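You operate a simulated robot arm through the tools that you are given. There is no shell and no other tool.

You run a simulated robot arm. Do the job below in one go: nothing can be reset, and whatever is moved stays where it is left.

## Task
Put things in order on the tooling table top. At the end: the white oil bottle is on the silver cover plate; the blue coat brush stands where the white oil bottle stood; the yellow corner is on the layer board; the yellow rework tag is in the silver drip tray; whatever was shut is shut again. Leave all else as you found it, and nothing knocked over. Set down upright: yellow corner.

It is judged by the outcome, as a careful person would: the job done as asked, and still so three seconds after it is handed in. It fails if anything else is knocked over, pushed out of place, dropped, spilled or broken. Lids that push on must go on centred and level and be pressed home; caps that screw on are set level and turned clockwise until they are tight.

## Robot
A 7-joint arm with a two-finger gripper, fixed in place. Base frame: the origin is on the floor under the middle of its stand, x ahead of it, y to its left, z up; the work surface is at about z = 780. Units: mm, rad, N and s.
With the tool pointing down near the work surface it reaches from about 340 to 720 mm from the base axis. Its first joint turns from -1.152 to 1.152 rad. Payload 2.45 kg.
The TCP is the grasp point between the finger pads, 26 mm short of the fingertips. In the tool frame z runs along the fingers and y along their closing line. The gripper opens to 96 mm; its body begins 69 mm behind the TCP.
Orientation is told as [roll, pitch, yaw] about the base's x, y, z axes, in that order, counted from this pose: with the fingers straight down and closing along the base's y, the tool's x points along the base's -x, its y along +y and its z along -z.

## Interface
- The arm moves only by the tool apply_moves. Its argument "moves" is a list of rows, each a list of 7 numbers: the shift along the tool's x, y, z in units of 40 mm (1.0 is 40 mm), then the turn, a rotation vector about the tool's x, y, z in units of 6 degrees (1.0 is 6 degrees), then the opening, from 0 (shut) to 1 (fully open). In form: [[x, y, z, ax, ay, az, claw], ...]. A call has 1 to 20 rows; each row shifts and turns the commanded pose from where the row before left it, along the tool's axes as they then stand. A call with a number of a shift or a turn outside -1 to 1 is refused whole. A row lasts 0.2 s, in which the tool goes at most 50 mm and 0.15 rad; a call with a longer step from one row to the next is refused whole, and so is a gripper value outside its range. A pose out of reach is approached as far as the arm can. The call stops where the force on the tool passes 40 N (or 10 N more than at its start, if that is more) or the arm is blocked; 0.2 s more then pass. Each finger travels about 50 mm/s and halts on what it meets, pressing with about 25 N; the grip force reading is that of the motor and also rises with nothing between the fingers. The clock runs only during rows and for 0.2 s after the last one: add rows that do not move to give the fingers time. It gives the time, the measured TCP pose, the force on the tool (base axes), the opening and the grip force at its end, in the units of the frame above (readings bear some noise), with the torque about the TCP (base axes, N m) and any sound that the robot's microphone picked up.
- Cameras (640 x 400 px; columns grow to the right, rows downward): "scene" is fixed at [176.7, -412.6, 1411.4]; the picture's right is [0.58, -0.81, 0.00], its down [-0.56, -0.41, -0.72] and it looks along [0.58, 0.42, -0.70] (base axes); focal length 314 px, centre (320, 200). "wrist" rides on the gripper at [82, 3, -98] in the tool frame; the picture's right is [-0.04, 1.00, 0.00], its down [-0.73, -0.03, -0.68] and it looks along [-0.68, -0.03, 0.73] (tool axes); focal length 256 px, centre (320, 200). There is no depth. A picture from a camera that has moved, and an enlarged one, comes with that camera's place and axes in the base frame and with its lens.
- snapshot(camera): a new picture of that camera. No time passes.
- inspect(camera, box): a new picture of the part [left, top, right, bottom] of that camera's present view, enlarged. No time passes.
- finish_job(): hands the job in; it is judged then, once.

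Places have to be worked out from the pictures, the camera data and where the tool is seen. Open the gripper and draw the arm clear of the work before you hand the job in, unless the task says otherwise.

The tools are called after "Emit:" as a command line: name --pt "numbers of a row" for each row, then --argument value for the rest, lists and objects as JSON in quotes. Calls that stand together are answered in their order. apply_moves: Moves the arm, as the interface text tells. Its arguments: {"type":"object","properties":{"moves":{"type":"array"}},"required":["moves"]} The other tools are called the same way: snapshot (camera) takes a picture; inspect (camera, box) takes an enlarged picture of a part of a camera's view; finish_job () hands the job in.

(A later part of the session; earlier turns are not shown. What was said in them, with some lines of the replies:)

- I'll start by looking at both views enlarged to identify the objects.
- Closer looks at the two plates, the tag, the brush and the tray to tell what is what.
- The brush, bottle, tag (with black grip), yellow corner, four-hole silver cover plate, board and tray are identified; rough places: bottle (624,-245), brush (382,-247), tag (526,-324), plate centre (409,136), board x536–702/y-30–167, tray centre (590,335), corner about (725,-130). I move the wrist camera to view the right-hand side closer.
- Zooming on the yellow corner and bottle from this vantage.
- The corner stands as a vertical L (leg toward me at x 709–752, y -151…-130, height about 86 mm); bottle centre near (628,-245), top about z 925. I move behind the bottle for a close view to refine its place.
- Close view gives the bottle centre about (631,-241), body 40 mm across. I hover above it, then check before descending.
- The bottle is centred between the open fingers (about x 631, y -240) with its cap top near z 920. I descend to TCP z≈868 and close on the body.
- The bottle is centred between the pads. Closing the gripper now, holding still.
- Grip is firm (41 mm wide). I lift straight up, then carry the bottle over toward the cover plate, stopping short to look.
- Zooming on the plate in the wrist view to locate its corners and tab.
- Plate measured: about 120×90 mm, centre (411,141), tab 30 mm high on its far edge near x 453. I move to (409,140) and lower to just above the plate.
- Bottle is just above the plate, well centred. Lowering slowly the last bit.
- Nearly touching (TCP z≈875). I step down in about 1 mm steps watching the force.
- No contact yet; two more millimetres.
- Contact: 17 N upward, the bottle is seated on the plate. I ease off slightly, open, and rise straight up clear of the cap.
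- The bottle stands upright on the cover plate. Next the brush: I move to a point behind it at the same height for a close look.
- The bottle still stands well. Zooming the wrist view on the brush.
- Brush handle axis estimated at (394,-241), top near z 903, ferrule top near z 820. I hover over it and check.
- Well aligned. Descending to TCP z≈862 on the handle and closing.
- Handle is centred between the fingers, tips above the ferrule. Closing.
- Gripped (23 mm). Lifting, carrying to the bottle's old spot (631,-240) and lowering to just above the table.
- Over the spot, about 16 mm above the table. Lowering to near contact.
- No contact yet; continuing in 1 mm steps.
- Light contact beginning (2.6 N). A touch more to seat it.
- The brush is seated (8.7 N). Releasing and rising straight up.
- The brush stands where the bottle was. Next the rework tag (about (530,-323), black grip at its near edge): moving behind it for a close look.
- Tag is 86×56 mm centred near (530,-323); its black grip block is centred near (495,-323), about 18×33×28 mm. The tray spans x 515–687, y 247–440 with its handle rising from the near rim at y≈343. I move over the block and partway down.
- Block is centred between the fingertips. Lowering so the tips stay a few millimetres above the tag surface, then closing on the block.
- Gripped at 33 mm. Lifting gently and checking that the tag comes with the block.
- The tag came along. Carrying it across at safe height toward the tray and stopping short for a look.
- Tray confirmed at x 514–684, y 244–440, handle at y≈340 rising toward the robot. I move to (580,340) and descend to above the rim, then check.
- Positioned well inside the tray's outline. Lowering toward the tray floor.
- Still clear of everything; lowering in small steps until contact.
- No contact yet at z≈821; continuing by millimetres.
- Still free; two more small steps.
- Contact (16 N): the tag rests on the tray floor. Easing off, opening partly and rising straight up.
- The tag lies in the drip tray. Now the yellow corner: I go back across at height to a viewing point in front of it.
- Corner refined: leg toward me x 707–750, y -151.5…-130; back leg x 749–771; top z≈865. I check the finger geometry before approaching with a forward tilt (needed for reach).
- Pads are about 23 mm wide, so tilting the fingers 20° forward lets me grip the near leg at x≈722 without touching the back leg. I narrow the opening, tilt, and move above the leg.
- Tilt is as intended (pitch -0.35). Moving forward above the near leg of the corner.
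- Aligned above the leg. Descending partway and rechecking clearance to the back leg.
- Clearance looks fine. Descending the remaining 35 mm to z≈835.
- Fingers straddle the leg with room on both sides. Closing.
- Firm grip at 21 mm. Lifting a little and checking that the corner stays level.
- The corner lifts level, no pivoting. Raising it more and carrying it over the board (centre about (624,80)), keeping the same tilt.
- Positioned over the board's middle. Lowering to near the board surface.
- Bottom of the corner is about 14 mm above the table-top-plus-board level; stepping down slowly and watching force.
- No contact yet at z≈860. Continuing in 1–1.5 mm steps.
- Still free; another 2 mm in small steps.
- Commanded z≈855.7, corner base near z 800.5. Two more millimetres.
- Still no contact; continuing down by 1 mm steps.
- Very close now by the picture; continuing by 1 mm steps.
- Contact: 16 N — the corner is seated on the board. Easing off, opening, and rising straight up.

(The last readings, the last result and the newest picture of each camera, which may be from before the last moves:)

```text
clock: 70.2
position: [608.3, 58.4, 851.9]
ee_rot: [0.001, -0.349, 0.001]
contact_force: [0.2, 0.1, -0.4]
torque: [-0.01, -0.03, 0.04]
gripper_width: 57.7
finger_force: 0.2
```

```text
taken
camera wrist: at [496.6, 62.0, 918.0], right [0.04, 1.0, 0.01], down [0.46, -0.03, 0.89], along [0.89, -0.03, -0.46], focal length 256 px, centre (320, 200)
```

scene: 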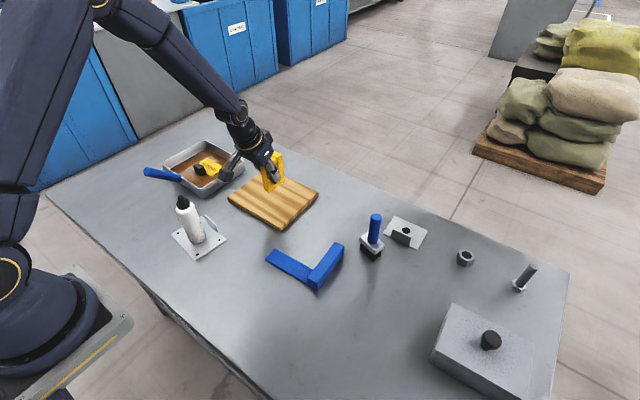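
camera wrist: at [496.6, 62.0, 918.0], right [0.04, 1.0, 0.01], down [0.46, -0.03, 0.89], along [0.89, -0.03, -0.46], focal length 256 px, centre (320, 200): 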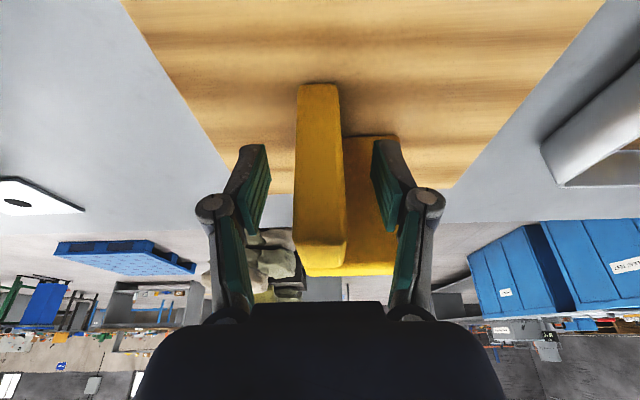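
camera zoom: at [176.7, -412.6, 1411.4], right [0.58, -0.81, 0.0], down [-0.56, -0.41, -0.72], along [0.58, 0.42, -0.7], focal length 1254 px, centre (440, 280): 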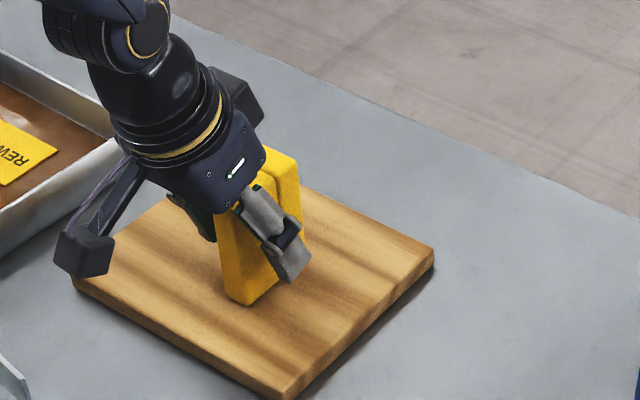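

Released and standing. Withdrawing straight up, then backing off and levelling the tool.

Emit:
apply_moves --pt "-0.086 0 -0.235 0 0 0 0.6" --pt "-0.171 0 -0.47 0 0 0 0.6" --pt "-0.257 0 -0.705 0 0 0 0.6" --pt "-0.257 0 -0.705 0 0 0 0.6" --pt "-0.257 0 -0.705 0 0 0 0.6" --pt "-0.257 0 -0.705 0 0 0 0.6" --pt "0 0 0 0 0.8333 0 0.6" --pt "0 0 0 0 0.8333 0 0.6" --pt "0 0 0 0 0.8333 0 0.6" --pt "0 0 0 0 0.8333 0 0.6" --pt "0 0 0 0 0 0 1"

Emit:
snapshot --camera "wrist"

Emit:
snapshot --camera "scene"

```text
clock: 72.6
position: [608.5, 59.5, 1000.1]
ee_rot: [0.0, 0.002, 0.0]
contact_force: [0.0, -0.5, -0.1]
torque: [-0.02, -0.03, 0.0]
gripper_width: 92.2
finger_force: 0.0
```

```text
taken
camera wrist: at [526.3, 63.1, 1101.8], right [0.04, 1.0, 0.0], down [0.73, -0.03, 0.68], along [0.68, -0.03, -0.74], focal length 256 px, centre (320, 200)
```

wrist: 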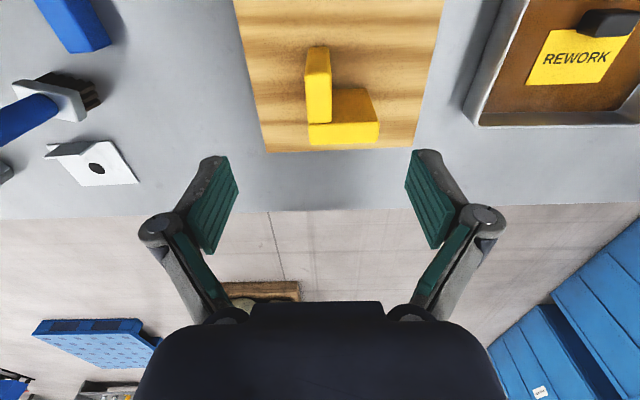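

```text
taken
```

scene: 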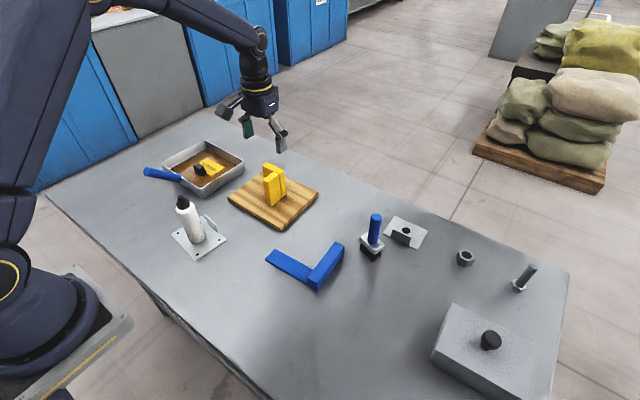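

Everything is placed. I retract the arm to its starting pose, gripper open, then do a final check.

Emit:
apply_moves --pt "0 0 -0.8 0 0 0 1" --pt "0.753 -0.328 -0.33 0 0 0 1" --pt "0.753 -0.328 -0.33 0 0 0 1" --pt "0.753 -0.328 -0.33 0 0 0 1" --pt "0.753 -0.328 -0.33 0 0 0 1" --pt "0.753 -0.328 -0.33 0 0 0 1" --pt "0.753 -0.328 -0.33 0 0 0 1" --pt "0.753 -0.328 -0.33 0 0 0 1" --pt "0.753 -0.328 -0.33 0 0 0 1" --pt "0.753 -0.328 -0.33 0 0 0 1" --pt "0 0 0 0 0 0 1" --pt "0 0 0 0 0 0 1"

Emit:
snapshot --camera "scene"

Emit:
snapshot --camera "wrist"

Emit:
inspect --camera "scene" --box '[300, 190, 440, 290]'

Emit:
inspect --camera "scene" --box '[140, 130, 340, 270]'

```text
clock: 75.2
position: [334.4, -59.2, 1150.0]
ee_rot: [-0.001, -0.002, 0.001]
contact_force: [-0.4, -0.2, 0.2]
torque: [0.03, -0.02, 0.03]
gripper_width: 96.0
finger_force: 0.1
```

```text
taken
```

scene: 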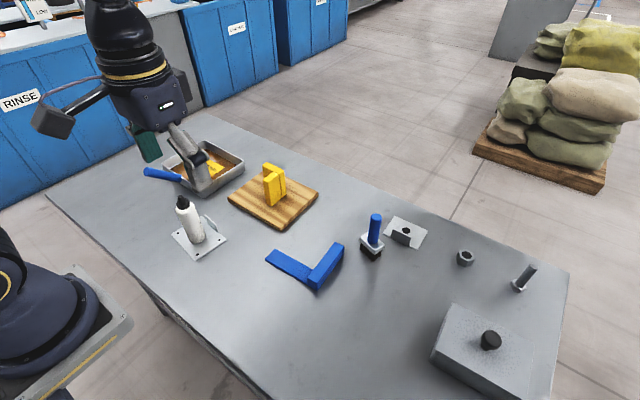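

```text
taken
camera wrist: at [251.5, -55.4, 1250.3], right [0.04, 1.0, 0.0], down [0.73, -0.03, 0.68], along [0.68, -0.03, -0.73], focal length 256 px, centre (320, 200)
```

wrist: 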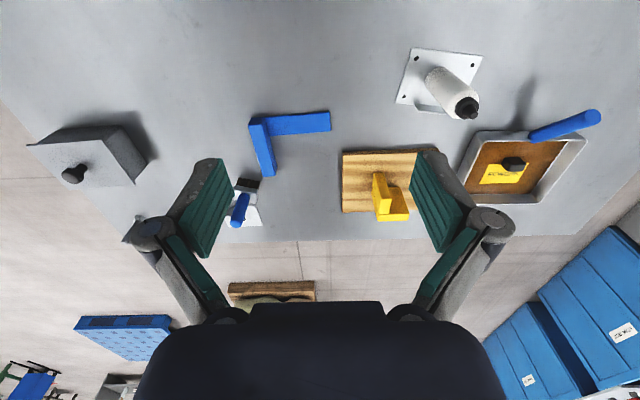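

```text
4.00 times, centred on (370, 240) of scene
camera zoom: at [176.7, -412.6, 1411.4], right [0.58, -0.81, 0.0], down [-0.56, -0.41, -0.72], along [0.58, 0.42, -0.7], focal length 1254 px, centre (120, 40)
```

zoom: 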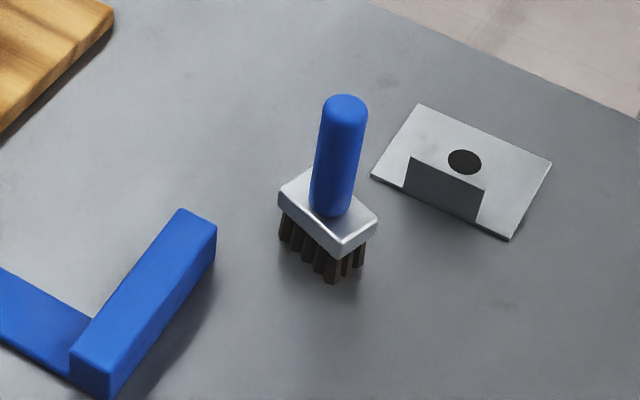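

```text
2.86 times, centred on (240, 200) of scene
camera zoom: at [176.7, -412.6, 1411.4], right [0.58, -0.81, 0.0], down [-0.56, -0.41, -0.72], along [0.58, 0.42, -0.7], focal length 896 px, centre (549, 200)
```

zoom: 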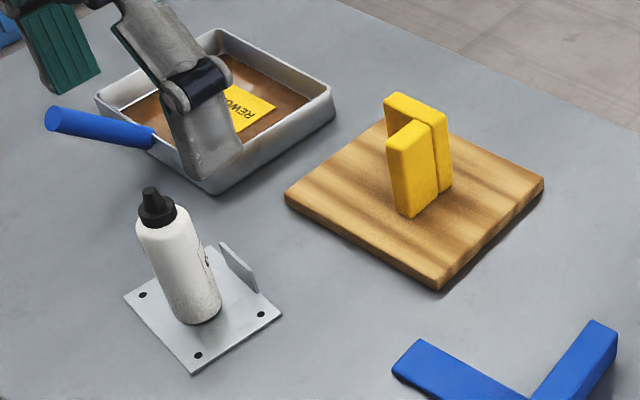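

The final pictures match the task. The bottle is upright on the cover plate, the brush stands on the bottle's old spot, the corner is upright on the board, and the tag is in the drip tray. Nothing else has moved, nothing was opened, and the arm is clear with the gripper open, so I hand in the job.

Emit:
finish_job

```text
The job is handed in.
```

The tooling table is in order and the job is handed in. The last pictures, taken just before that, showed everything standing as asked.

- **White oil bottle:** it stands upright, near the middle of the silver cover plate. There were two silver plates on the table. I took the bright one with four corner holes to be the cover plate, because the task didn't say which.
- **Blue coat brush:** it stands on its bristles where the bottle stood, to within a few millimetres as far as I could measure.
- **Yellow corner:** it stands upright near the middle of the wooden board, which I took to be the layer board.
- **Yellow rework tag:** it lies flat in the drip tray, with its black grip block still attached.

I never opened the box with the knobbed lid, so there was nothing to shut again. Nothing was knocked over, and nothing else looked moved. The arm is back at its starting pose with the gripper open.
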